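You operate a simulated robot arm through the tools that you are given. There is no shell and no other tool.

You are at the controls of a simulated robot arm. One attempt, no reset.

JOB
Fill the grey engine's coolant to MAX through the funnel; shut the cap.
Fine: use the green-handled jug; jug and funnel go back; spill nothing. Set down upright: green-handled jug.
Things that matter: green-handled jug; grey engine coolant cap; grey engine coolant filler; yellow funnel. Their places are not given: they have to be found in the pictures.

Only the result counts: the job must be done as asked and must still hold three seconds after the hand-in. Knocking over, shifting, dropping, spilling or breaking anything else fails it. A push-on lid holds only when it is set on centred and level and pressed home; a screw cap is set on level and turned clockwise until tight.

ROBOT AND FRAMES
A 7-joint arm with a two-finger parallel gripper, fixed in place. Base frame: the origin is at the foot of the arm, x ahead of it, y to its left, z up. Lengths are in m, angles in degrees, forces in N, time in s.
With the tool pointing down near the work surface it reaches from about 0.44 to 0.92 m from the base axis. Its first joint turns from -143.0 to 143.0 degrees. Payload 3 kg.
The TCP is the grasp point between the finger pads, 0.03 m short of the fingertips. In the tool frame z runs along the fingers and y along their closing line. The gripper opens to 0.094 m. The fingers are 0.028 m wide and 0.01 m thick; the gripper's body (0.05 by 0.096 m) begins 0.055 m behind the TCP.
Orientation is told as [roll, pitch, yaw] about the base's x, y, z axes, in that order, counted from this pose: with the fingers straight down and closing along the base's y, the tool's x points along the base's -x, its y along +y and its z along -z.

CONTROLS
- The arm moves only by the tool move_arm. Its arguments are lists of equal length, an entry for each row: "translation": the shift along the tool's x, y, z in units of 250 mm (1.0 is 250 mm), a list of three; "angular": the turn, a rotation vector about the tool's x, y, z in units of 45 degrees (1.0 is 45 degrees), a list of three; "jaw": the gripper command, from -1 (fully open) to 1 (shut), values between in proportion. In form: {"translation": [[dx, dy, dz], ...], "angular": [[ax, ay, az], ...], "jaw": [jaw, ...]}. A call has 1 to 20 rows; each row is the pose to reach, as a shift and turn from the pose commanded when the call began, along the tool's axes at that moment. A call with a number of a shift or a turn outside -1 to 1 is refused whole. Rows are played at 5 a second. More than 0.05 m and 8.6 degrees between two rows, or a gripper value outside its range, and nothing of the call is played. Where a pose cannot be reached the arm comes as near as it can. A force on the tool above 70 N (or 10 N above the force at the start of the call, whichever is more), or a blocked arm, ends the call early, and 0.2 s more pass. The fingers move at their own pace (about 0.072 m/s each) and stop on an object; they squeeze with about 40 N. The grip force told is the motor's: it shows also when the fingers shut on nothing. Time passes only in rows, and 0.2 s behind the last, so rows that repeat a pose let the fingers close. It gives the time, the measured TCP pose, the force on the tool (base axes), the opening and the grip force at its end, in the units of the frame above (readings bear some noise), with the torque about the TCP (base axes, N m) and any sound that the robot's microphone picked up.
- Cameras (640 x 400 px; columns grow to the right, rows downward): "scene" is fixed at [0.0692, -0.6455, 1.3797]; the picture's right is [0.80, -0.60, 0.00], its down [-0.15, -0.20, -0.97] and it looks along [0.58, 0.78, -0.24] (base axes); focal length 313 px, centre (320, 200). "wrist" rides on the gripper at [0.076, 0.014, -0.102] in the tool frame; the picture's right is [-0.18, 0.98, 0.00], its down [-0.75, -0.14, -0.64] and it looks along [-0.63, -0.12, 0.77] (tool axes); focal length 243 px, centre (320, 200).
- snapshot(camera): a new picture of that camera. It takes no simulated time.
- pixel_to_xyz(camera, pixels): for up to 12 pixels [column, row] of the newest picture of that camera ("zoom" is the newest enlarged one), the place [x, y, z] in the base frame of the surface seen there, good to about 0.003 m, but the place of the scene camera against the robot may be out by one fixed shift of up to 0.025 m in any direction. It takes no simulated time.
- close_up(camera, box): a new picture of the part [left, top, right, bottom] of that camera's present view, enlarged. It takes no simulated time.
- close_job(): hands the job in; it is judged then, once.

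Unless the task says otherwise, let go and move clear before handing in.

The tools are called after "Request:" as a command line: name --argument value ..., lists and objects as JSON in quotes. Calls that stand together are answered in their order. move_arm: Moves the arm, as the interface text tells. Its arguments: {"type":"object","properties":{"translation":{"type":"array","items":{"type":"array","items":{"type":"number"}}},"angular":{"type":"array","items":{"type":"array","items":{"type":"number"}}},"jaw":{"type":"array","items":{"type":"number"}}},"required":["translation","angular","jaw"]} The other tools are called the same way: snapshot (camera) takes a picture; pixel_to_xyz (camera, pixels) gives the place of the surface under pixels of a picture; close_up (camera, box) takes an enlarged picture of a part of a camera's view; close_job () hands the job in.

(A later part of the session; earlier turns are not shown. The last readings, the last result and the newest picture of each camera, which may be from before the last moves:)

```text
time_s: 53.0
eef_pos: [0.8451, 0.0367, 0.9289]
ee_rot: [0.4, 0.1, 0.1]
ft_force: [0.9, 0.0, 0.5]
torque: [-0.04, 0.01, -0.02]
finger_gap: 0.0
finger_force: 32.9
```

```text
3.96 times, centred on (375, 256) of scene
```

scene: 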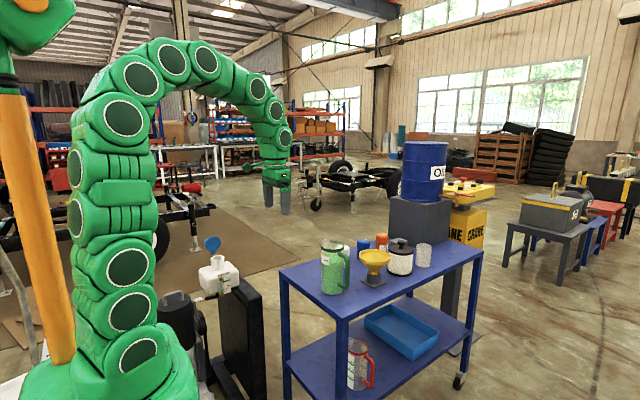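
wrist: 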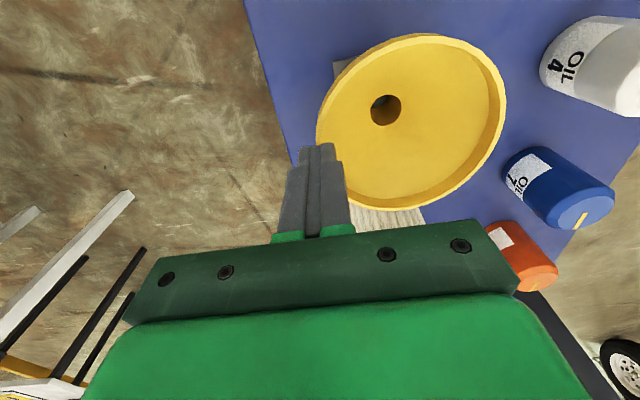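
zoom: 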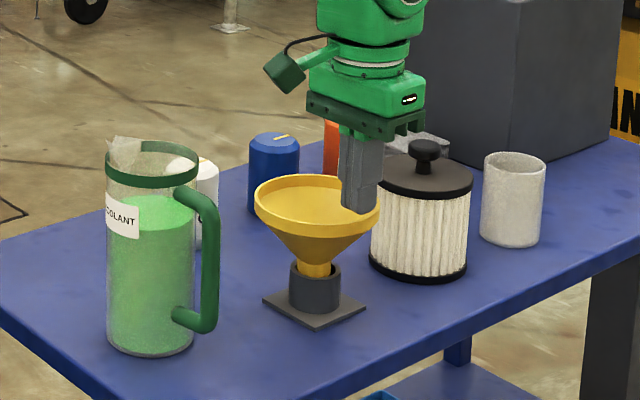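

The shallow pinch slipped off and the funnel stayed in its stand. I'll re-grip with the tool tilted about 38° so the pads lie along the cone wall, staging above the -y rim first.

Request:
move_arm --translation '[[0, 0, -0.15], [0, 0, -0.28], [0, -0.03, -0.28], [0, -0.06, -0.28], [0, -0.09, -0.28], [0, -0.12, -0.28], [0, -0.15, -0.24], [0, -0.168, -0.2]]' --angular '[[0, 0, 0], [0, 0, 0], [-0.14, 0, 0], [-0.28, 0, 0], [-0.42, 0, 0], [-0.56, 0, 0], [-0.7, 0, 0], [-0.844, 0, 0]]' --jaw '[1, 1, 0.5, 0.15, 0.15, 0.15, 0.15, 0.15]'

Request:
snapshot --camera "wrist"

Request:
close_up --camera "scene" --box '[310, 205, 440, 306]'

```text
time_s: 54.9
eef_pos: [0.8453, -0.0056, 0.9801]
ee_rot: [38.4, 0.1, 0.1]
ft_force: [0.5, 0.4, 0.0]
torque: [0.02, 0.0, 0.0]
finger_gap: 0.04
finger_force: 0.0
```

```text
taken
```

wrist: 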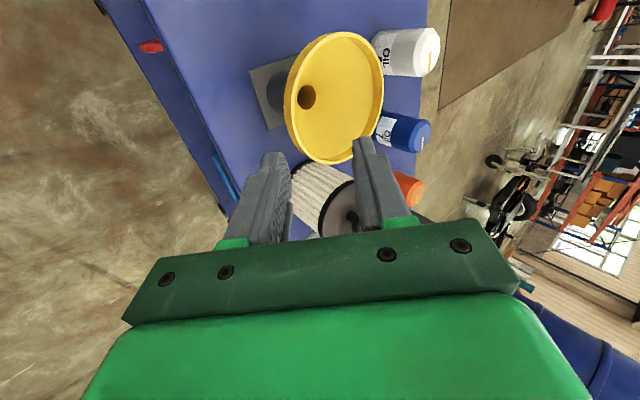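

```text
3.96 times, centred on (375, 256) of scene
```

zoom: 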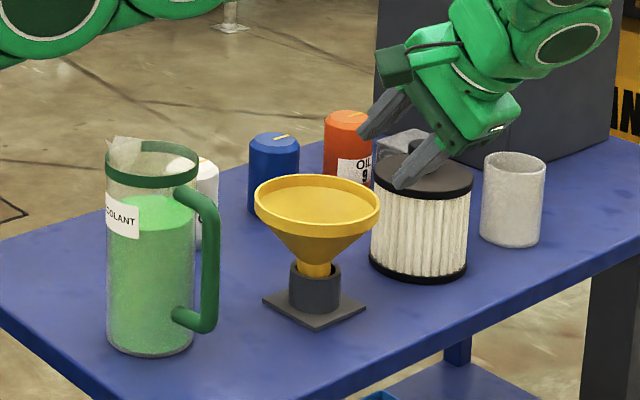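

The tilt is reachable. I'll re-measure the rim and inner wall from this view to line up the approach.

Request:
close_up --camera "wrist" --box '[250, 20, 410, 180]'

Request:
pixel_to_xyz --camera "wrist" --pixels '[[287, 105], [292, 80], [305, 50], [335, 34], [370, 55], [380, 90], [298, 140], [330, 160], [300, 115], [310, 125], [325, 130], [293, 115]]'

```text
2.50 times, centred on (330, 100) of wrist
```

zoom: 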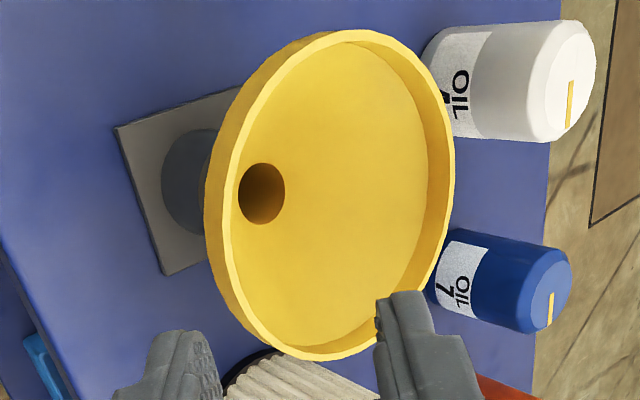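

```text
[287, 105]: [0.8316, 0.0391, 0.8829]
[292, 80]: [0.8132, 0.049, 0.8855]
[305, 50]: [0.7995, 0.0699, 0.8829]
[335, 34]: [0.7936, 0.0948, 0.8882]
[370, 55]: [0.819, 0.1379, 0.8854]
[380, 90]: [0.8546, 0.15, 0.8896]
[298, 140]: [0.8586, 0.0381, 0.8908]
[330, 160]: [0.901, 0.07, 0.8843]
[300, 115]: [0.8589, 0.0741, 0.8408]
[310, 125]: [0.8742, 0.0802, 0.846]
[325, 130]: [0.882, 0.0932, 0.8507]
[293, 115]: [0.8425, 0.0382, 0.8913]
```

The -y lip is at (0.849,0.037,0.890). I'll shift to line up with the wall and insert to about 20 mm past the lip along the tool axis.

Request:
pixel_to_xyz --camera "wrist" --pixels '[[340, 210], [310, 175], [330, 195], [345, 225], [300, 205]]'

Request:
move_arm --translation '[[-0.007, -0.05, 0.03], [-0.014, -0.1045, 0.06], [-0.014, -0.1045, 0.15], [-0.014, -0.1045, 0.22]]' --angular '[[0, 0, 0], [0, 0, 0], [0, 0, 0], [0, 0, 0]]' --jaw '[0.15, 0.15, 0.15, 0.15]'

Request:
snapshot --camera "wrist"

Request:
close_up --camera "scene" --box '[330, 215, 420, 290]'

```text
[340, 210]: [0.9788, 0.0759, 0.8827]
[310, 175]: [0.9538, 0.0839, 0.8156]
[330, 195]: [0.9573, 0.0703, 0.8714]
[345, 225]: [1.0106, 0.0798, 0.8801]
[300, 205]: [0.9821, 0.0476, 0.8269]
```

```text
time_s: 55.9
eef_pos: [0.8475, 0.0097, 0.9177]
ee_rot: [38.3, 0.2, 0.1]
ft_force: [0.3, -0.2, 0.0]
torque: [-0.01, 0.01, -0.04]
finger_gap: 0.0401
finger_force: 0.0
```

```text
taken
```

wrist: 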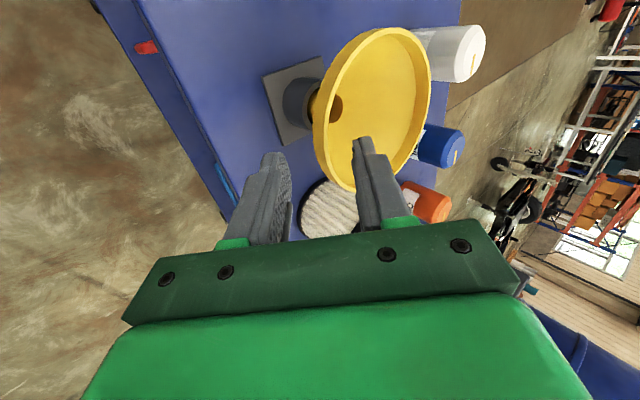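

```text
5.33 times, centred on (375, 252) of scene
```

zoom: 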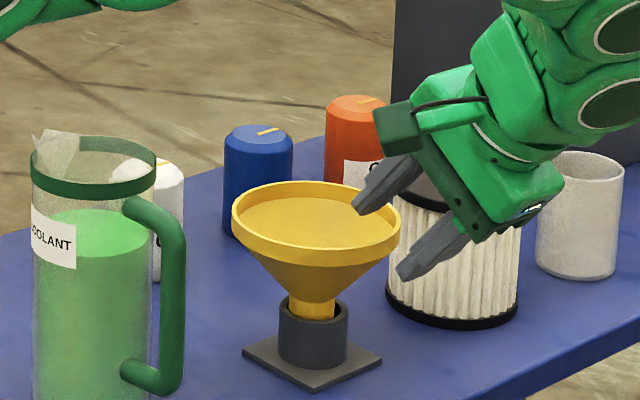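

The fingers straddle the wall nicely. I'll insert the remaining 29 mm and close.

Request:
move_arm --translation '[[-0.004, 0, 0.04], [-0.004, 0, 0.08], [-0.004, 0, 0.116], [-0.004, 0, 0.116]]' --angular '[[0, 0, 0], [0, 0, 0], [0, 0, 0], [0, 0, 0]]' --jaw '[0.15, 0.15, 0.15, 0.15]'

Request:
move_arm --translation '[[0, 0, 0], [0, 0, 0], [0, 0, 0], [0, 0, 0], [0, 0, 0]]' --angular '[[0, 0, 0], [0, 0, 0], [0, 0, 0], [0, 0, 0], [0, 0, 0]]' --jaw '[0.4, 0.6, 0.8, 1, 1]'

Request:
snapshot --camera "wrist"

Request:
close_up --camera "scene" --box '[330, 215, 420, 290]'

```text
time_s: 56.9
eef_pos: [0.8502, 0.0263, 0.8952]
ee_rot: [38.3, 0.1, -0.1]
ft_force: [-0.9, 0.1, 0.3]
torque: [0.04, -0.04, -0.02]
finger_gap: 0.0401
finger_force: 0.0
```

```text
time_s: 58.0
eef_pos: [0.8509, 0.0263, 0.8959]
ee_rot: [38.3, 0.1, 0.1]
ft_force: [-0.5, -0.8, 0.3]
torque: [0.02, 0.02, 0.01]
finger_gap: 0.0029
finger_force: 37.5
```

```text
taken
```

wrist: 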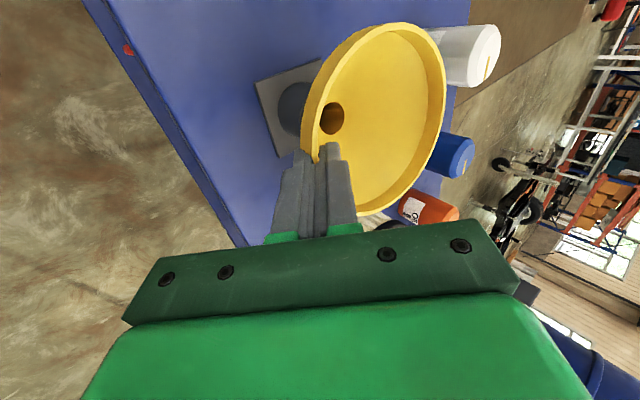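

```text
5.33 times, centred on (375, 252) of scene
```

zoom: 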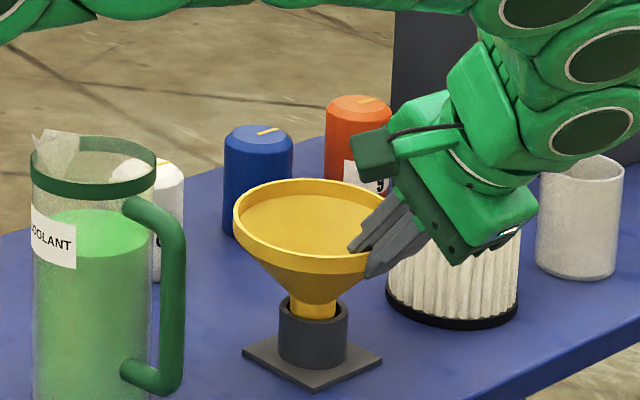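

The gap is 2.9 mm with no side load, so the pads are clamping the cone wall. I'll lift straight up 20 mm and check.

Request:
move_arm --translation '[[0, 0, 0], [0, -0.0124, -0.0157], [0, -0.0249, -0.0314], [0, -0.0373, -0.047], [0, -0.0497, -0.0627]]' --angular '[[0, 0, 0], [0, 0, 0], [0, 0, 0], [0, 0, 0], [0, 0, 0]]' --jaw '[1, 1, 1, 1, 1]'

Request:
snapshot --camera "wrist"

Request:
close_up --camera "scene" --box '[330, 215, 420, 290]'

```text
time_s: 59.2
eef_pos: [0.8495, 0.0089, 0.9014]
ee_rot: [38.4, 0.3, 0.1]
ft_force: [-4.0, 11.9, -1.0]
torque: [0.85, 0.18, 0.1]
finger_gap: 0.0054
finger_force: 39.1
```

```text
taken
```

wrist: 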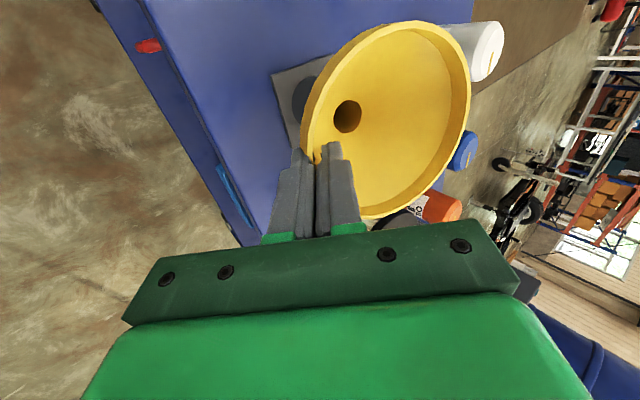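

```text
5.33 times, centred on (375, 252) of scene
```

zoom: 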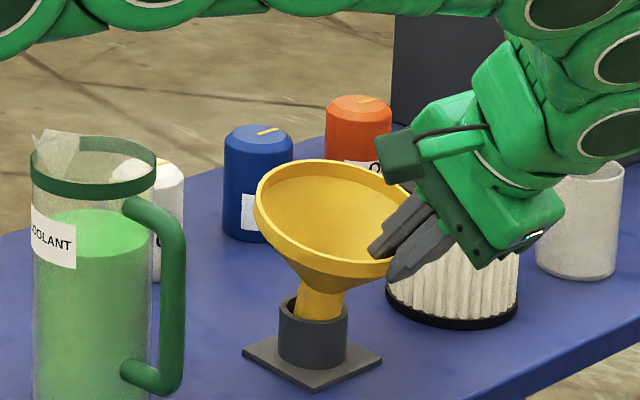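

I got the lift direction sign wrong: the tool moved -y and tilted the funnel in its socket, though the stand has not shifted. I'll reverse exactly and check it sits upright again.

Request:
move_arm --translation '[[0, 0.0124, 0.0157], [0, 0.0249, 0.0314], [0, 0.0373, 0.047], [0, 0.0497, 0.0627]]' --angular '[[0, 0, 0], [0, 0, 0], [0, 0, 0], [0, 0, 0]]' --jaw '[1, 1, 1, 1]'

Request:
snapshot --camera "wrist"

Request:
close_up --camera "scene" --box '[330, 215, 420, 290]'

```text
time_s: 60.2
eef_pos: [0.8497, 0.026, 0.8967]
ee_rot: [38.3, 0.1, -0.1]
ft_force: [0.0, -1.1, 1.8]
torque: [-0.02, 0.03, 0.03]
finger_gap: 0.0028
finger_force: 37.2
```

```text
taken
```

wrist: 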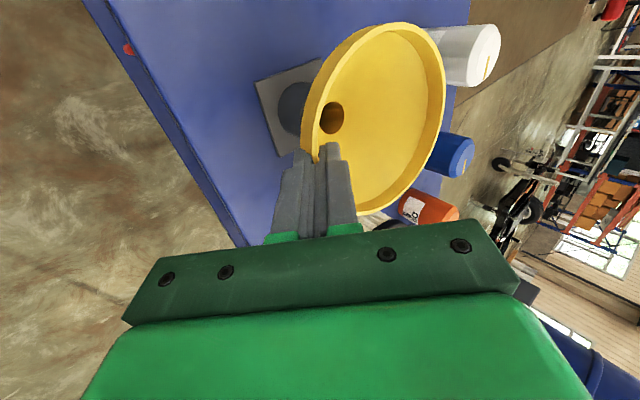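

```text
5.33 times, centred on (375, 252) of scene
```

zoom: 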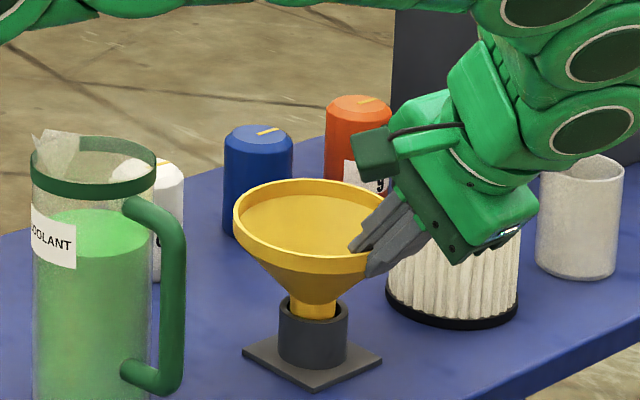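

It's back upright as before. Now I'll lift along true +z by 20 mm.

Request:
move_arm --translation '[[0, 0.0124, -0.0157], [0, 0.0249, -0.0314], [0, 0.0373, -0.047], [0, 0.0497, -0.0627]]' --angular '[[0, 0, 0], [0, 0, 0], [0, 0, 0], [0, 0, 0]]' --jaw '[1, 1, 1, 1]'

Request:
snapshot --camera "wrist"

Request:
close_up --camera "scene" --box '[330, 215, 420, 290]'

```text
time_s: 61.2
eef_pos: [0.8485, 0.0261, 0.9162]
ee_rot: [38.2, 0.3, 0.1]
ft_force: [-0.2, -0.8, 0.3]
torque: [-0.07, -0.01, -0.01]
finger_gap: 0.0026
finger_force: 37.6
```

```text
taken
```

wrist: 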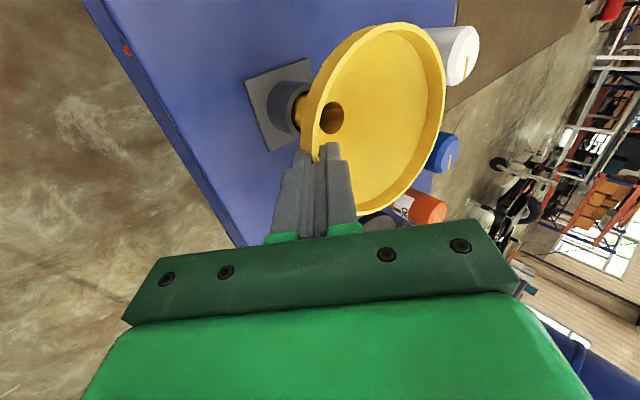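

```text
5.33 times, centred on (375, 252) of scene
```

zoom: 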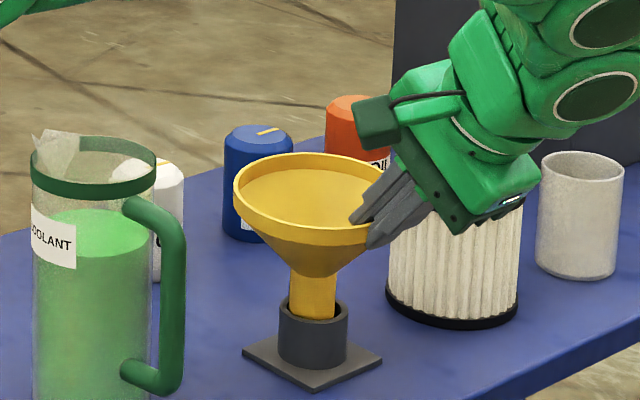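

The funnel comes up level in the grip. I'll lift it well clear and carry it toward the filler at the same orientation.

Request:
move_arm --translation '[[0, 0.08, -0.1], [0, 0.16, -0.2], [0, 0.24, -0.3], [0, 0.32, -0.4], [0, 0.4, -0.5], [0, 0.471, -0.597]]' --angular '[[0, 0, 0], [0, 0, 0], [0, 0, 0], [0, 0, 0], [0, 0, 0], [0, 0, 0]]' --jaw '[1, 1, 1, 1, 1, 1]'

Request:
move_arm --translation '[[0.09, 0.085, 0.067], [0.185, 0.17, 0.135], [0.28, 0.26, 0.205], [0.373, 0.347, 0.274], [0.467, 0.434, 0.343], [0.56, 0.52, 0.411], [0.653, 0.607, 0.48], [0.747, 0.694, 0.548], [0.84, 0.781, 0.617]]' --angular '[[0, 0, 0], [0, 0, 0], [0, 0, 0], [0, 0, 0], [0, 0, 0], [0, 0, 0], [0, 0, 0], [0, 0, 0], [0, 0, 0]]' --jaw '[1, 1, 1, 1, 1, 1, 1, 1, 1]'

Request:
snapshot --camera "scene"

Request:
snapshot --camera "wrist"

```text
time_s: 62.6
eef_pos: [0.8495, 0.0263, 1.1047]
ee_rot: [38.2, 0.2, 0.1]
ft_force: [-0.5, -0.7, -0.6]
torque: [-0.08, -0.02, 0.02]
finger_gap: 0.0029
finger_force: 37.9
```

```text
time_s: 64.7
eef_pos: [0.639, 0.2755, 1.1071]
ee_rot: [38.4, 0.2, 0.1]
ft_force: [-0.1, -0.6, -0.3]
torque: [-0.06, -0.02, 0.03]
finger_gap: 0.0027
finger_force: 37.8
```

```text
taken
```

scene: 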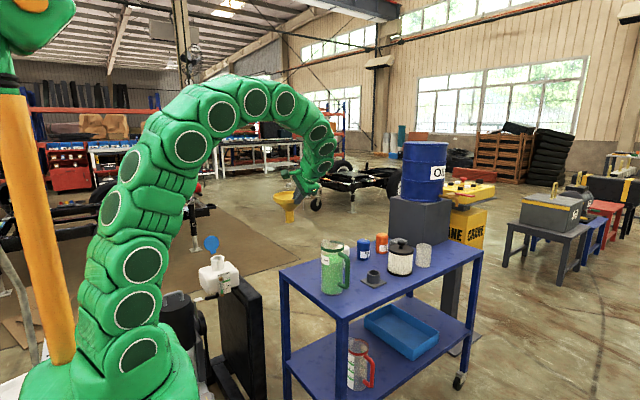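

```text
taken
```

wrist: 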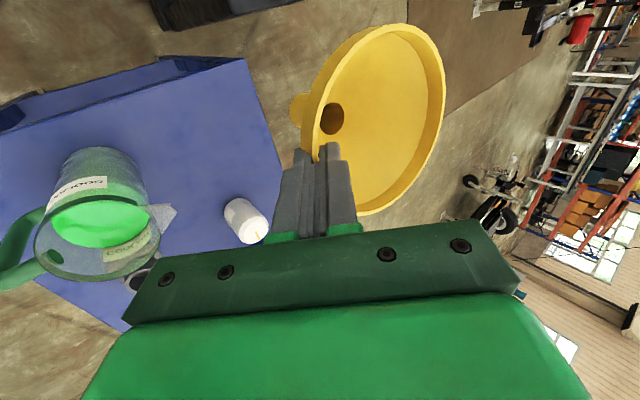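

The funnel is held steady and level. I'll continue the second half of the carry.

Request:
move_arm --translation '[[0.09, 0.085, 0.067], [0.185, 0.17, 0.135], [0.28, 0.26, 0.205], [0.373, 0.347, 0.274], [0.467, 0.434, 0.343], [0.56, 0.52, 0.411], [0.653, 0.607, 0.48], [0.747, 0.694, 0.548], [0.835, 0.772, 0.61]]' --angular '[[0, 0, 0], [0, 0, 0], [0, 0, 0], [0, 0, 0], [0, 0, 0], [0, 0, 0], [0, 0, 0], [0, 0, 0], [0, 0, 0]]' --jaw '[1, 1, 1, 1, 1, 1, 1, 1, 1]'

Request:
close_up --camera "scene" --box '[150, 170, 310, 290]'

Request:
snapshot --camera "wrist"

```text
time_s: 66.7
eef_pos: [0.4308, 0.5189, 1.1092]
ee_rot: [38.3, 0.2, 0.1]
ft_force: [0.0, 0.0, -0.7]
torque: [-0.04, 0.0, 0.02]
finger_gap: 0.0027
finger_force: 37.2
```

```text
3.33 times, centred on (230, 230) of scene
```

zoom: 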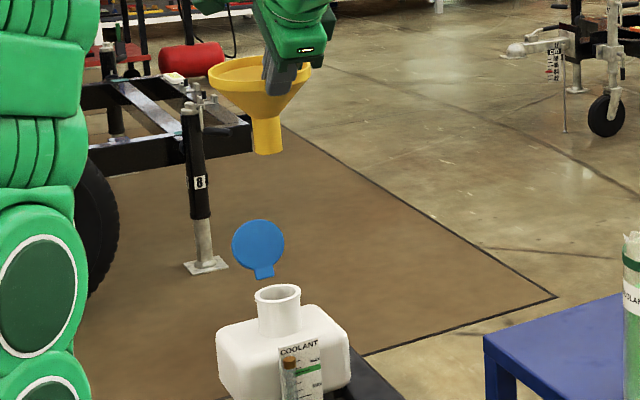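

```text
taken
```

wrist: 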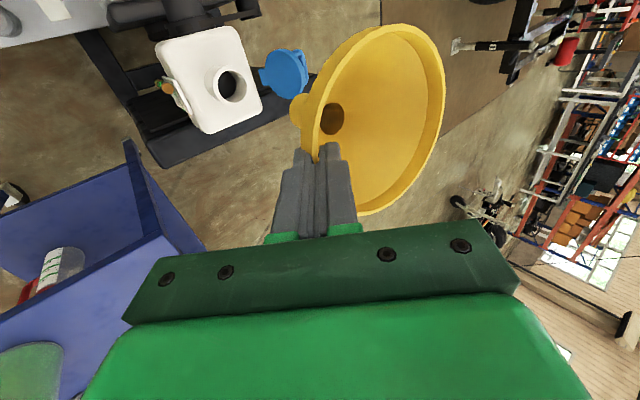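

The funnel is above the filler. I'll measure its rim, throat and spout in both views to determine its axis and level.

Request:
close_up --camera "wrist" --box '[270, 10, 470, 220]'

Request:
pixel_to_xyz --camera "wrist" --pixels '[[320, 110], [330, 75], [350, 45], [380, 28], [415, 35], [438, 65], [441, 100], [430, 150], [405, 190], [375, 210], [296, 110], [300, 100]]'

Request:
pixel_to_xyz --camera "scene" --pixels '[[231, 214], [227, 200], [235, 200], [231, 196], [214, 192], [242, 193], [214, 268], [222, 268]]'

```text
1.90 times, centred on (370, 115) of wrist
```

zoom: 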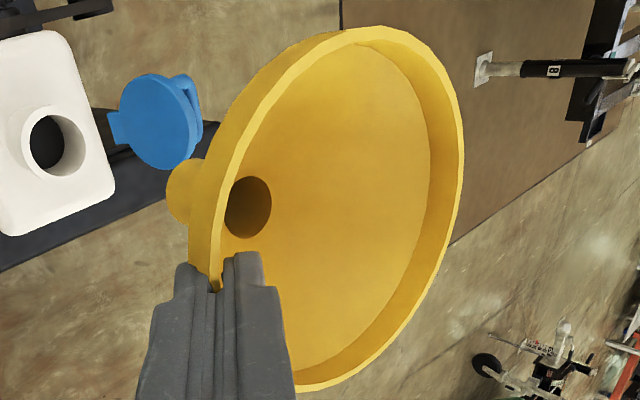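

```text
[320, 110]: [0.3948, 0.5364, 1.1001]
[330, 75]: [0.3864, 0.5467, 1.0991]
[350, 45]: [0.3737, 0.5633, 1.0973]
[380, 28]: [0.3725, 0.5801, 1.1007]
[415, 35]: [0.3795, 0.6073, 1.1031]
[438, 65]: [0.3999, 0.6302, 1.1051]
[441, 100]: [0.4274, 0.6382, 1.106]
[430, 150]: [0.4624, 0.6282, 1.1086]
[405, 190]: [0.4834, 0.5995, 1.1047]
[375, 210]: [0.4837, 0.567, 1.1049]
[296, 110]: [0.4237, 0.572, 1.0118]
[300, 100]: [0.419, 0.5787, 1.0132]
```

```text
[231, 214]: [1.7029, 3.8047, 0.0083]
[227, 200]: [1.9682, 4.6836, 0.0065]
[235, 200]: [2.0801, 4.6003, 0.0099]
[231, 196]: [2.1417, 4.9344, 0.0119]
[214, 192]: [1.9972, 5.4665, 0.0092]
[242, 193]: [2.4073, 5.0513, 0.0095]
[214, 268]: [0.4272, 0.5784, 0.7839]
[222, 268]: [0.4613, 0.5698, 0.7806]
```

The funnel axis is at (0.429,0.582), with its rim at z≈1.103 and spout bottom about 93 mm lower. I'll move 6 mm toward +y and lower until the spout is just above the mouth, then check.

Request:
move_arm --translation '[[0.004, 0.019, 0.015], [0.004, -0.07, 0.127], [0.004, -0.159, 0.24], [0.004, -0.248, 0.352], [0.004, -0.337, 0.465], [0.004, -0.425, 0.577]]' --angular '[[0, 0, 0], [0, 0, 0], [0, 0, 0], [0, 0, 0], [0, 0, 0], [0, 0, 0]]' --jaw '[1, 1, 1, 1, 1, 1]'

Request:
snapshot --camera "wrist"

Request:
close_up --camera "scene" --box '[180, 210, 270, 290]'

Request:
close_up --camera "wrist" --box '[200, 10, 460, 200]'

```text
time_s: 68.0
eef_pos: [0.4289, 0.5281, 0.9278]
ee_rot: [38.3, 0.1, 0.1]
ft_force: [-0.5, 0.1, -0.5]
torque: [-0.02, 0.01, -0.02]
finger_gap: 0.0029
finger_force: 37.3
```

```text
taken
```

wrist: 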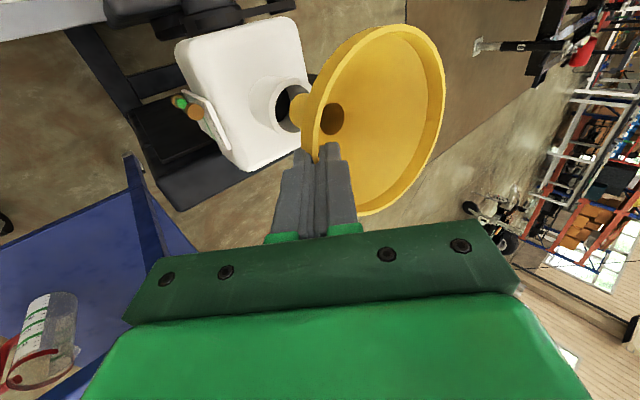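

```text
5.00 times, centred on (225, 250) of scene
```

zoom: 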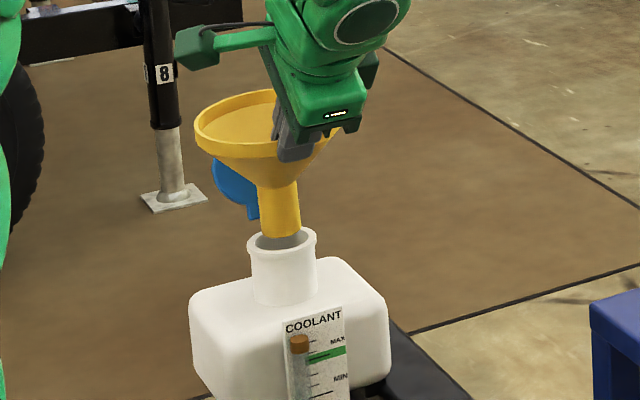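

```text
2.11 times, centred on (330, 105) of wrist
```

zoom: 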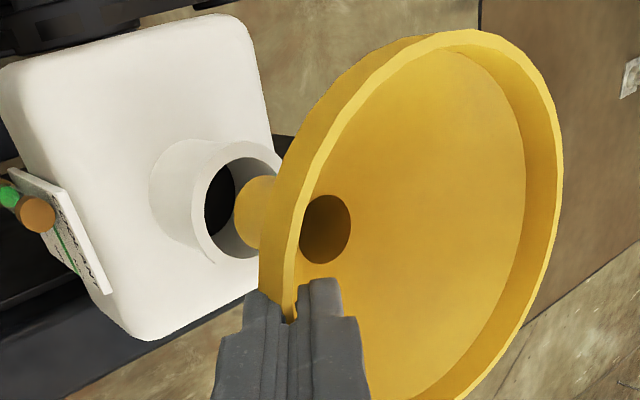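

The spout is lined up over the mouth. I'll re-measure the rim to confirm centring before inserting.

Request:
pixel_to_xyz --camera "wrist" --pixels '[[320, 110], [330, 75], [350, 45], [380, 28], [415, 35], [438, 65], [441, 100], [430, 150], [405, 190], [375, 210], [297, 113], [275, 85]]'

Request:
pixel_to_xyz --camera "zoom" --pixels '[[196, 190], [200, 225], [215, 250], [240, 262], [215, 160], [240, 146], [265, 150], [240, 220], [255, 190], [262, 240]]'

```text
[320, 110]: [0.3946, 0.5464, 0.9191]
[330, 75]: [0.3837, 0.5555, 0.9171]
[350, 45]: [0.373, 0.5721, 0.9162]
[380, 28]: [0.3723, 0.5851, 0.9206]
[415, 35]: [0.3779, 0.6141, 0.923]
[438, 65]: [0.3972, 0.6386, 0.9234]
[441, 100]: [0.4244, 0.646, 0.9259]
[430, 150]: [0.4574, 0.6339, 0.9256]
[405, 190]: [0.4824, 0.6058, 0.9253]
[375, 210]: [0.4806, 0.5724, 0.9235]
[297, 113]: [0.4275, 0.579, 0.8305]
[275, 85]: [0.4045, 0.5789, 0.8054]
```

```text
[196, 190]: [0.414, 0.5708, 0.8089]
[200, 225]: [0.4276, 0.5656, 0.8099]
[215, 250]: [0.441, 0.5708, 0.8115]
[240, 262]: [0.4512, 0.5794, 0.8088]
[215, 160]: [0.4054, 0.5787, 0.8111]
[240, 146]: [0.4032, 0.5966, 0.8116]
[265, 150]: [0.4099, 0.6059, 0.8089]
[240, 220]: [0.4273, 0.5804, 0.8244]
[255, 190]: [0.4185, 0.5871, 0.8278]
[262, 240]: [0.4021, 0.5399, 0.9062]
```

The funnel axis (0.4275,0.589) matches the mouth (0.428,0.591), so I'll insert the spout by lowering 60 mm.

Request:
move_arm --translation '[[0, -0.03, 0.038], [0, -0.06, 0.0754], [0, -0.09, 0.113], [0, -0.12, 0.151], [0, -0.1488, 0.1884]]' --angular '[[0, 0, 0], [0, 0, 0], [0, 0, 0], [0, 0, 0], [0, 0, 0]]' --jaw '[1, 1, 1, 1, 1]'

Request:
snapshot --camera "wrist"

Request:
close_up --camera "scene" --box '[180, 210, 270, 290]'

```text
time_s: 69.2
eef_pos: [0.4301, 0.5267, 0.8705]
ee_rot: [38.5, -0.2, 0.0]
ft_force: [1.6, -7.1, 34.0]
torque: [1.13, -0.17, -0.1]
finger_gap: 0.0035
finger_force: 38.2
```

```text
taken
```

wrist: 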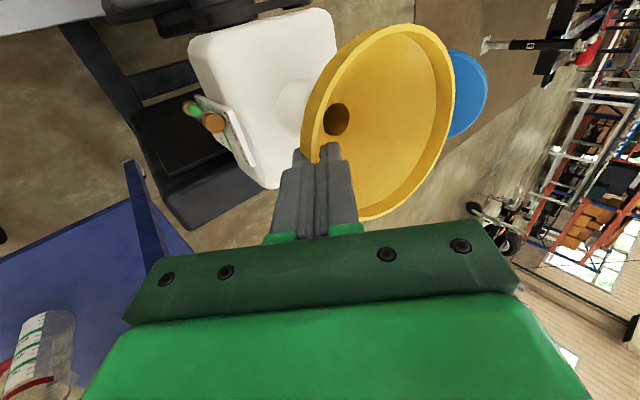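

```text
5.00 times, centred on (225, 250) of scene
```

zoom: 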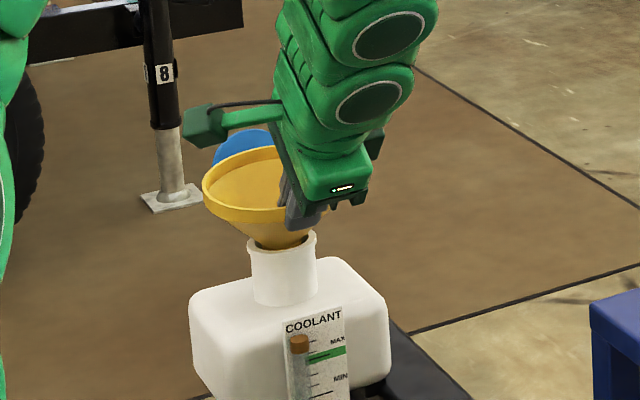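

The cone is resting on the neck with 34 N downward load. I'll ease up about 2.5 mm to unload before releasing.

Request:
move_arm --translation '[[0, 0.003, -0.004], [0, 0.0062, -0.0079], [0, 0.0062, -0.0079]]' --angular '[[0, 0, 0], [0, 0, 0], [0, 0, 0]]' --jaw '[1, 1, 1]'

Request:
snapshot --camera "wrist"

Request:
pixel_to_xyz --camera "wrist" --pixels '[[318, 112], [330, 75], [350, 45], [380, 28], [420, 35], [445, 65], [449, 100], [440, 145], [405, 195], [375, 213], [465, 70], [470, 110]]'

```text
time_s: 70.0
eef_pos: [0.4273, 0.5274, 0.8698]
ee_rot: [38.3, 0.1, 0.1]
ft_force: [0.7, 3.4, 10.3]
torque: [0.97, 0.03, 0.01]
finger_gap: 0.0033
finger_force: 37.7
```

```text
taken
```

wrist: 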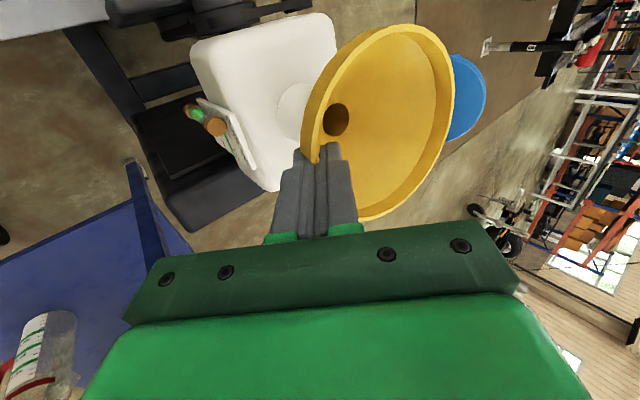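

```text
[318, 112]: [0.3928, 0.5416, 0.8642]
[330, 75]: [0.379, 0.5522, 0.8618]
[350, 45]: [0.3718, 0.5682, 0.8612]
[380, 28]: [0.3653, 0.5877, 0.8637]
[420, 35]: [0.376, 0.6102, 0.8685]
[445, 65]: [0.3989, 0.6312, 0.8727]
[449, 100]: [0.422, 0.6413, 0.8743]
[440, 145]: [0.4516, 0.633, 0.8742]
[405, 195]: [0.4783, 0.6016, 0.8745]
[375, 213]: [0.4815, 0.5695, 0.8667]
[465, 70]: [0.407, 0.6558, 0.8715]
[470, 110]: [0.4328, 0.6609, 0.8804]
```

Residual load is about 10 N and the rim tilts slightly in the grip. I'll ease another millimetre and then open so the cone can settle.

Request:
move_arm --translation '[[0, 0.003, -0.004], [0, 0.003, -0.004], [0, 0.003, -0.004], [0, 0.003, -0.004], [0, 0.003, -0.004]]' --angular '[[0, 0, 0], [0, 0, 0], [0, 0, 0], [0, 0, 0], [0, 0, 0]]' --jaw '[1, 0.8, 0.6, 0.45, 0.45]'

Request:
snapshot --camera "wrist"

Request:
close_up --camera "scene" --box '[180, 210, 270, 290]'

```text
time_s: 71.2
eef_pos: [0.4279, 0.5268, 0.8722]
ee_rot: [38.3, 0.3, 0.1]
ft_force: [1.3, -1.6, 0.0]
torque: [-0.02, -0.01, 0.02]
finger_gap: 0.026
finger_force: 0.0
```

```text
taken
```

wrist: 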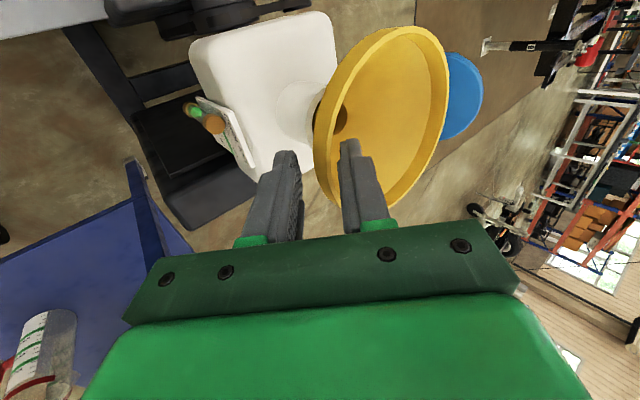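

```text
5.00 times, centred on (225, 250) of scene
```

zoom: 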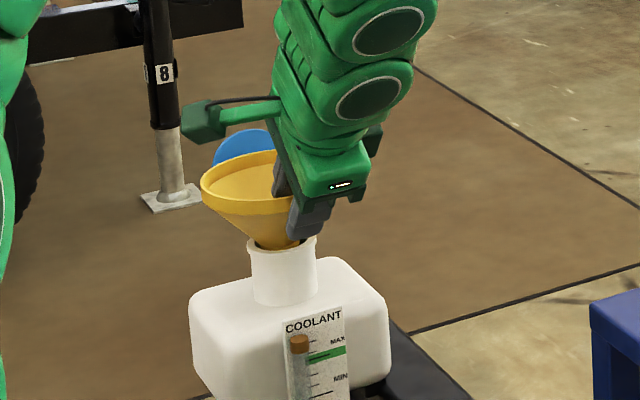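

The funnel is released and has settled a bit. I'll measure its rim to see how it sits.

Request:
close_up --camera "wrist" --box '[270, 10, 500, 220]'

Request:
pixel_to_xyz --camera "wrist" --pixels '[[330, 105], [340, 75], [360, 45], [385, 30], [420, 35], [440, 65], [445, 90], [435, 145], [405, 190], [320, 140], [318, 165], [330, 195]]'

```text
1.90 times, centred on (385, 115) of wrist
```

zoom: 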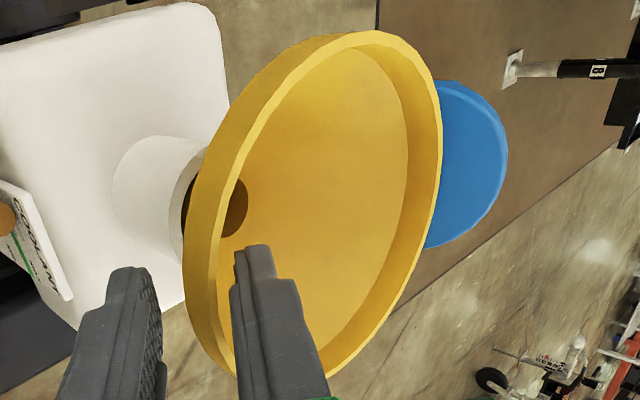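

```text
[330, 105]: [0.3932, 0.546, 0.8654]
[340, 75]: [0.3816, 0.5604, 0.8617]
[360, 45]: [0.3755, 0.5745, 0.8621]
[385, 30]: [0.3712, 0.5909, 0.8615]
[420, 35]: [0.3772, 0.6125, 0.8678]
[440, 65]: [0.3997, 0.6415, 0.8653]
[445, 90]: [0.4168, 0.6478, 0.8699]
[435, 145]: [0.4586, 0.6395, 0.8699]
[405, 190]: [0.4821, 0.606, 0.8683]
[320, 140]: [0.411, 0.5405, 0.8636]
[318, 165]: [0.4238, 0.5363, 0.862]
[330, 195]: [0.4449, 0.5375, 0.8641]
```

The funnel sits level and centred in the neck at (0.4275,0.592), rim z≈0.866. I'll withdraw along the tool axis, then rise.

Request:
move_arm --translation '[[0, 0, -0.06], [0, 0, -0.14], [0, 0, -0.24], [0, 0, -0.36]]' --angular '[[0, 0, 0], [0, 0, 0], [0, 0, 0], [0, 0, 0]]' --jaw '[0.45, 0.45, 0.3, 0.3]'

Request:
snapshot --camera "wrist"

Request:
close_up --camera "scene" --box '[180, 210, 270, 290]'

```text
time_s: 72.2
eef_pos: [0.4286, 0.4709, 0.9444]
ee_rot: [38.3, 0.0, 0.1]
ft_force: [0.1, -0.2, 0.5]
torque: [0.01, -0.01, 0.01]
finger_gap: 0.033
finger_force: 0.1
```

```text
taken
```

wrist: 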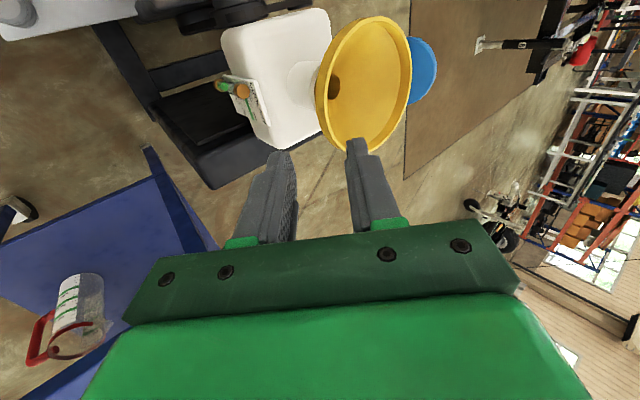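

```text
5.00 times, centred on (225, 250) of scene
```

zoom: 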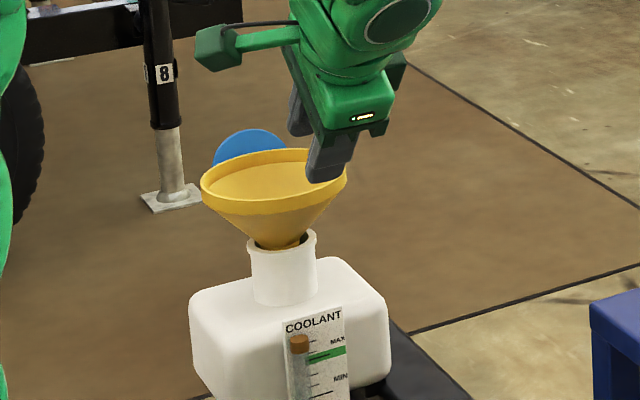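

The funnel stands level on the neck. I'll untilt the tool while rising and head back to the jug.

Request:
move_arm --translation '[[0, 0.06, -0.075], [0, 0.12, -0.15], [0, 0.18, -0.226], [0, 0.24, -0.3], [0, 0.2976, -0.377], [0, 0.2976, -0.377]]' --angular '[[0.14, 0, 0], [0.28, 0, 0], [0.42, 0, 0], [0.56, 0, 0], [0.7, 0, 0], [0.85, 0, 0]]' --jaw '[0, 0, -0.5, -1, -1, -1]'

Request:
move_arm --translation '[[-0.08, -0.13, 0], [-0.16, -0.26, 0], [-0.24, -0.39, 0], [-0.32, -0.52, 0], [-0.4, -0.65, 0], [-0.48, -0.78, 0], [-0.56, -0.91, 0], [-0.6, -0.99, 0]]' --angular '[[0, 0, 0], [0, 0, 0], [0, 0, 0], [0, 0, 0], [0, 0, 0], [0, 0, 0], [0, 0, 0], [0, 0, 0]]' --jaw '[-1, -1, -1, -1, -1, -1, -1, -1]'

Request:
snapshot --camera "wrist"

Request:
close_up --camera "scene" --box '[180, 210, 270, 290]'

```text
time_s: 73.7
eef_pos: [0.4299, 0.4705, 1.0625]
ee_rot: [-0.1, 0.2, -0.1]
ft_force: [-0.4, 0.3, 0.4]
torque: [0.02, 0.01, -0.07]
finger_gap: 0.0938
finger_force: 0.0
```

```text
time_s: 75.5
eef_pos: [0.58, 0.2249, 1.0601]
ee_rot: [0.1, 0.0, 0.1]
ft_force: [0.0, -0.7, 0.4]
torque: [0.02, -0.02, 0.02]
finger_gap: 0.0939
finger_force: 0.1
```

```text
taken
```

wrist: 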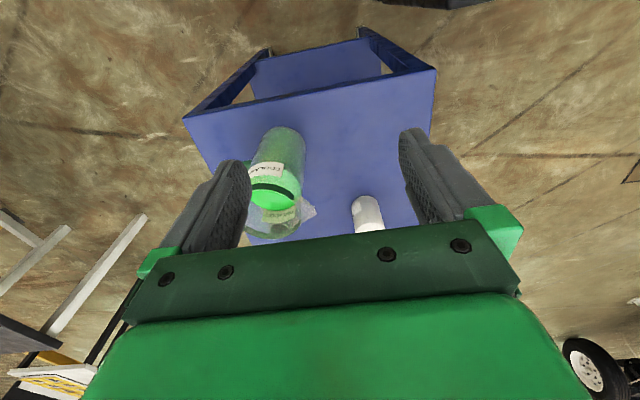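

```text
5.00 times, centred on (225, 250) of scene
```

zoom: 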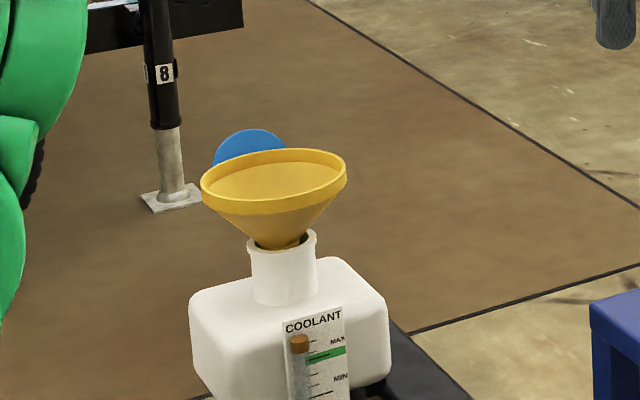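

I'll rotate the tool to yaw -90 above the jug handle and look at it from above.

Request:
move_arm --translation '[[-0.06, -0.09, -0.03], [-0.12, -0.18, -0.06], [-0.18, -0.27, -0.09], [-0.24, -0.36, -0.12], [-0.3, -0.45, -0.14], [-0.36, -0.54, -0.16], [-0.416, -0.632, -0.16]]' --angular '[[0, 0, 0.143], [0, 0, 0.286], [0, 0, 0.429], [0, 0, 0.571], [0, 0, 0.714], [0, 0, 0.857], [0, 0, 1.0]]' --jaw '[-1, -1, -1, -1, -1, -1, -1]'

Request:
move_arm --translation '[[0, 0, 0], [0, 0, 0], [0, 0, 0], [0, 0, 0], [0, 0, 0], [0, 0, 0], [0, 0, 0]]' --angular '[[0, 0, 0.143], [0, 0, 0.286], [0, 0, 0.429], [0, 0, 0.571], [0, 0, 0.714], [0, 0, 0.857], [0, 0, 1.0]]' --jaw '[-1, -1, -1, -1, -1, -1, -1]'

Request:
snapshot --camera "wrist"

Request:
snapshot --camera "scene"

```text
time_s: 77.0
eef_pos: [0.6847, 0.0658, 1.102]
ee_rot: [0.0, 0.1, -45.0]
ft_force: [0.0, -0.7, -0.7]
torque: [-0.01, -0.02, -0.02]
finger_gap: 0.0939
finger_force: 0.0
```

```text
time_s: 78.7
eef_pos: [0.6846, 0.0662, 1.0995]
ee_rot: [-0.3, 0.1, -90.0]
ft_force: [-0.4, -0.1, 1.2]
torque: [-0.01, 0.04, -0.03]
finger_gap: 0.0939
finger_force: 0.0
```

```text
taken
```

wrist: 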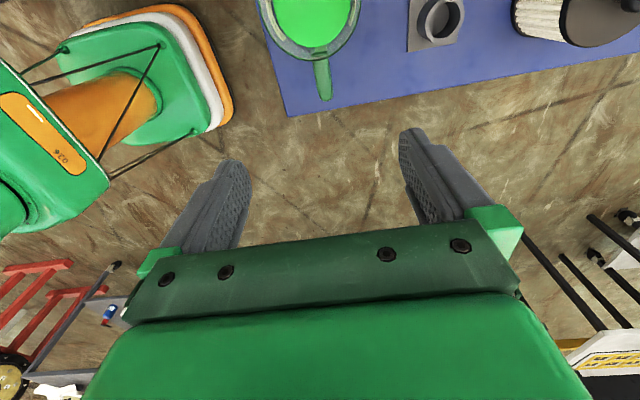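

```text
taken
```

scene: 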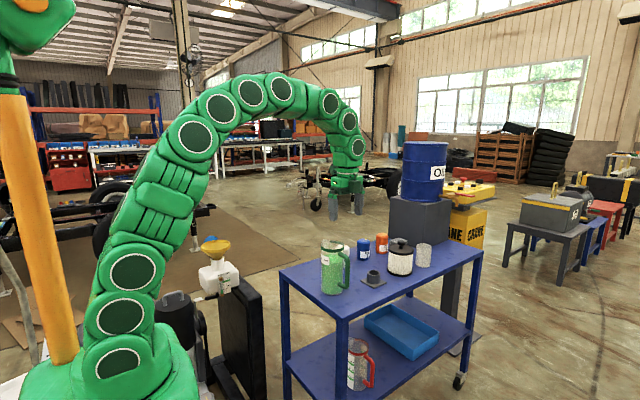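

The handle shows at (322,75), at the edge of view. I'll shift the camera 90 mm toward +y to see the entire jug from above.

Request:
move_arm --translation '[[0.12, 0, 0], [0.24, 0, 0], [0.36, 0, 0]]' --angular '[[0, 0, 0], [0, 0, 0], [0, 0, 0]]' --jaw '[-1, -1, -1]'

Request:
snapshot --camera "wrist"

Request:
close_up --camera "wrist" --box '[240, 0, 400, 130]'

```text
time_s: 79.5
eef_pos: [0.6847, 0.1561, 1.1001]
ee_rot: [-0.2, 0.1, -89.9]
ft_force: [0.4, 0.4, -0.3]
torque: [0.0, 0.0, -0.01]
finger_gap: 0.094
finger_force: 0.1
```

```text
taken
```

wrist: 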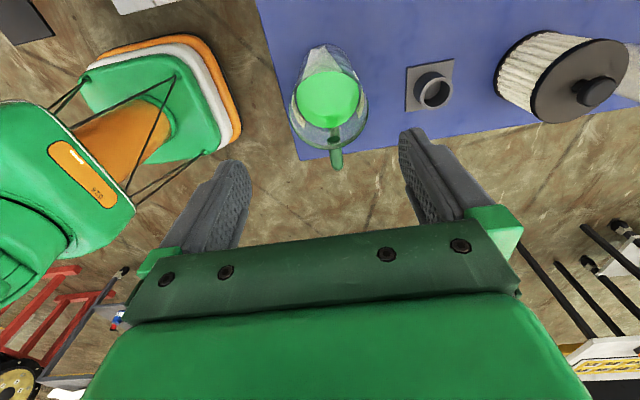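

```text
3.08 times, centred on (320, 65) of wrist
```

zoom: 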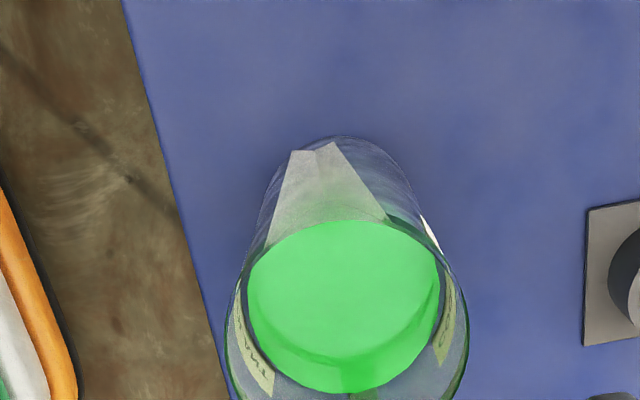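

The spout tip is at zoom (312,148) and the handle at wrist (336,160). I'll measure both, the rim, and the stand socket.

Request:
pixel_to_xyz --camera "wrist" --pixels '[[337, 168], [336, 160], [335, 152], [334, 140], [332, 148], [340, 150], [316, 52], [318, 56], [322, 52], [320, 60], [295, 125], [366, 118]]'

Request:
close_up --camera "wrist" --box '[280, 90, 400, 180]'

```text
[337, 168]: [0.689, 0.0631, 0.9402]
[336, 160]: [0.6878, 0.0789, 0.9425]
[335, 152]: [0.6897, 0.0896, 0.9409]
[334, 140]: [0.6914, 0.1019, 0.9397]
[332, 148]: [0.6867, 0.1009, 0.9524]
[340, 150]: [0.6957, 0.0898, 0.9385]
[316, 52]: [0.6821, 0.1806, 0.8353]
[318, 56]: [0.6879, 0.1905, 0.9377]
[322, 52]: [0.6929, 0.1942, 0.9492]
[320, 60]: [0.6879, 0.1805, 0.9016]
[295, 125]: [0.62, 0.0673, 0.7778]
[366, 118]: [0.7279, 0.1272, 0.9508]
```

```text
4.44 times, centred on (340, 135) of wrist
```

zoom: 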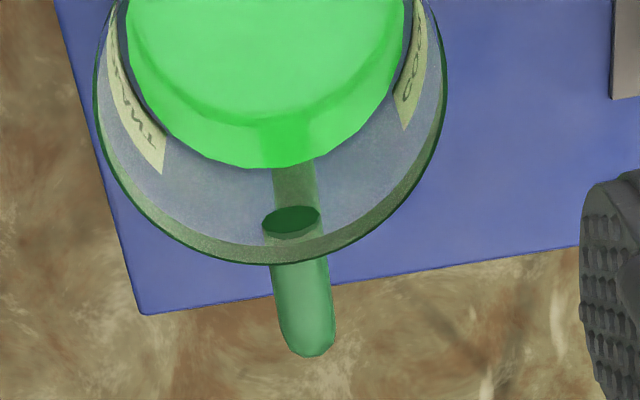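

The handle bar is at (0.689,0.0665), from z≈0.83 to 0.94, and the spout points along +y. I'll line up over the handle and descend so the pads lie along the vertical bar.

Request:
move_arm --translation '[[-0.12, 0.006, 0], [-0.24, 0.012, 0], [-0.358, 0.017, 0], [-0.358, 0.017, 0.15], [-0.358, 0.017, 0.3], [-0.358, 0.017, 0.45], [-0.358, 0.017, 0.6]]' --angular '[[0, 0, 0], [0, 0, 0], [0, 0, 0], [0, 0, 0], [0, 0, 0], [0, 0, 0], [0, 0, 0]]' --jaw '[-1, -0.5, -0.06, -0.06, -0.06, -0.06, -0.06]'

Request:
snapshot --camera "wrist"

Request:
close_up --camera "scene" --box '[290, 200, 420, 310]'

```text
time_s: 81.0
eef_pos: [0.6872, 0.0667, 0.9507]
ee_rot: [-0.2, 0.0, -89.9]
ft_force: [0.1, 1.1, 0.2]
torque: [-0.02, 0.0, 0.0]
finger_gap: 0.0499
finger_force: 0.1
```

```text
taken
```

wrist: 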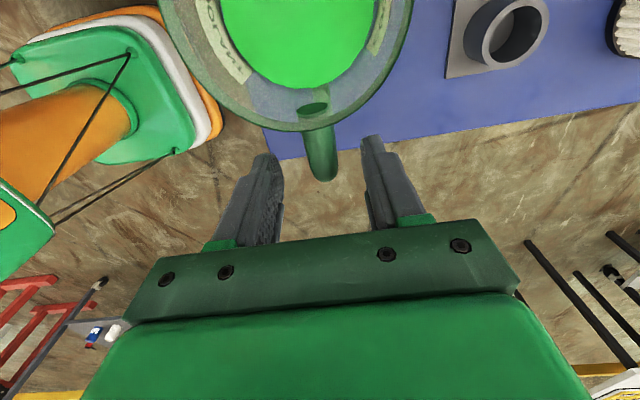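

```text
3.64 times, centred on (355, 255) of scene
```

zoom: 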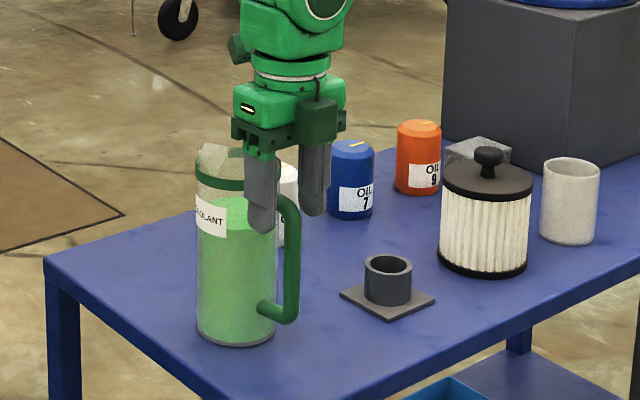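

The handle top is between the fingers at wrist (322,160). I'll descend the last 45 mm.

Request:
move_arm --translation '[[0, 0.004, 0.06], [0, 0.006, 0.12], [0, 0.006, 0.16], [0, 0.006, 0.183]]' --angular '[[0, 0, 0], [0, 0, 0], [0, 0, 0], [0, 0, 0]]' --jaw '[-0.06, -0.06, -0.06, -0.06]'

Request:
snapshot --camera "wrist"

Request:
close_up --camera "scene" --box '[290, 200, 420, 310]'

```text
time_s: 82.0
eef_pos: [0.6879, 0.0655, 0.9061]
ee_rot: [-0.2, 0.0, -89.9]
ft_force: [-0.3, 0.5, 0.5]
torque: [0.0, 0.01, -0.03]
finger_gap: 0.0498
finger_force: 0.2
```

```text
taken
```

wrist: 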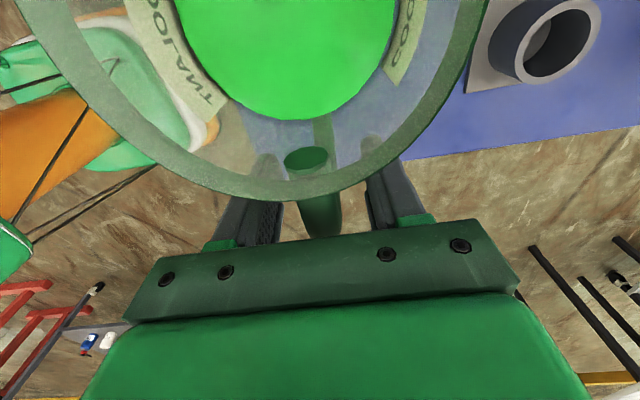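

```text
3.64 times, centred on (355, 255) of scene
```

zoom: 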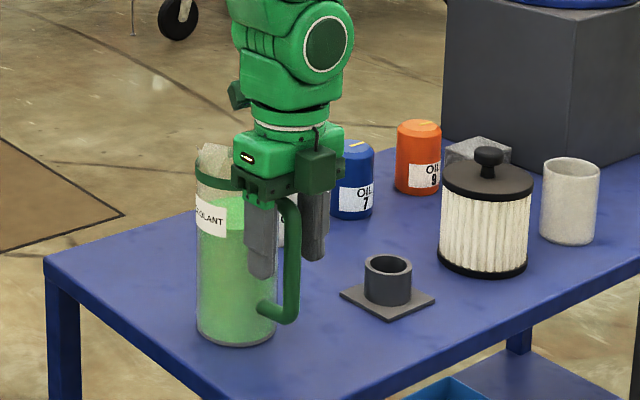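

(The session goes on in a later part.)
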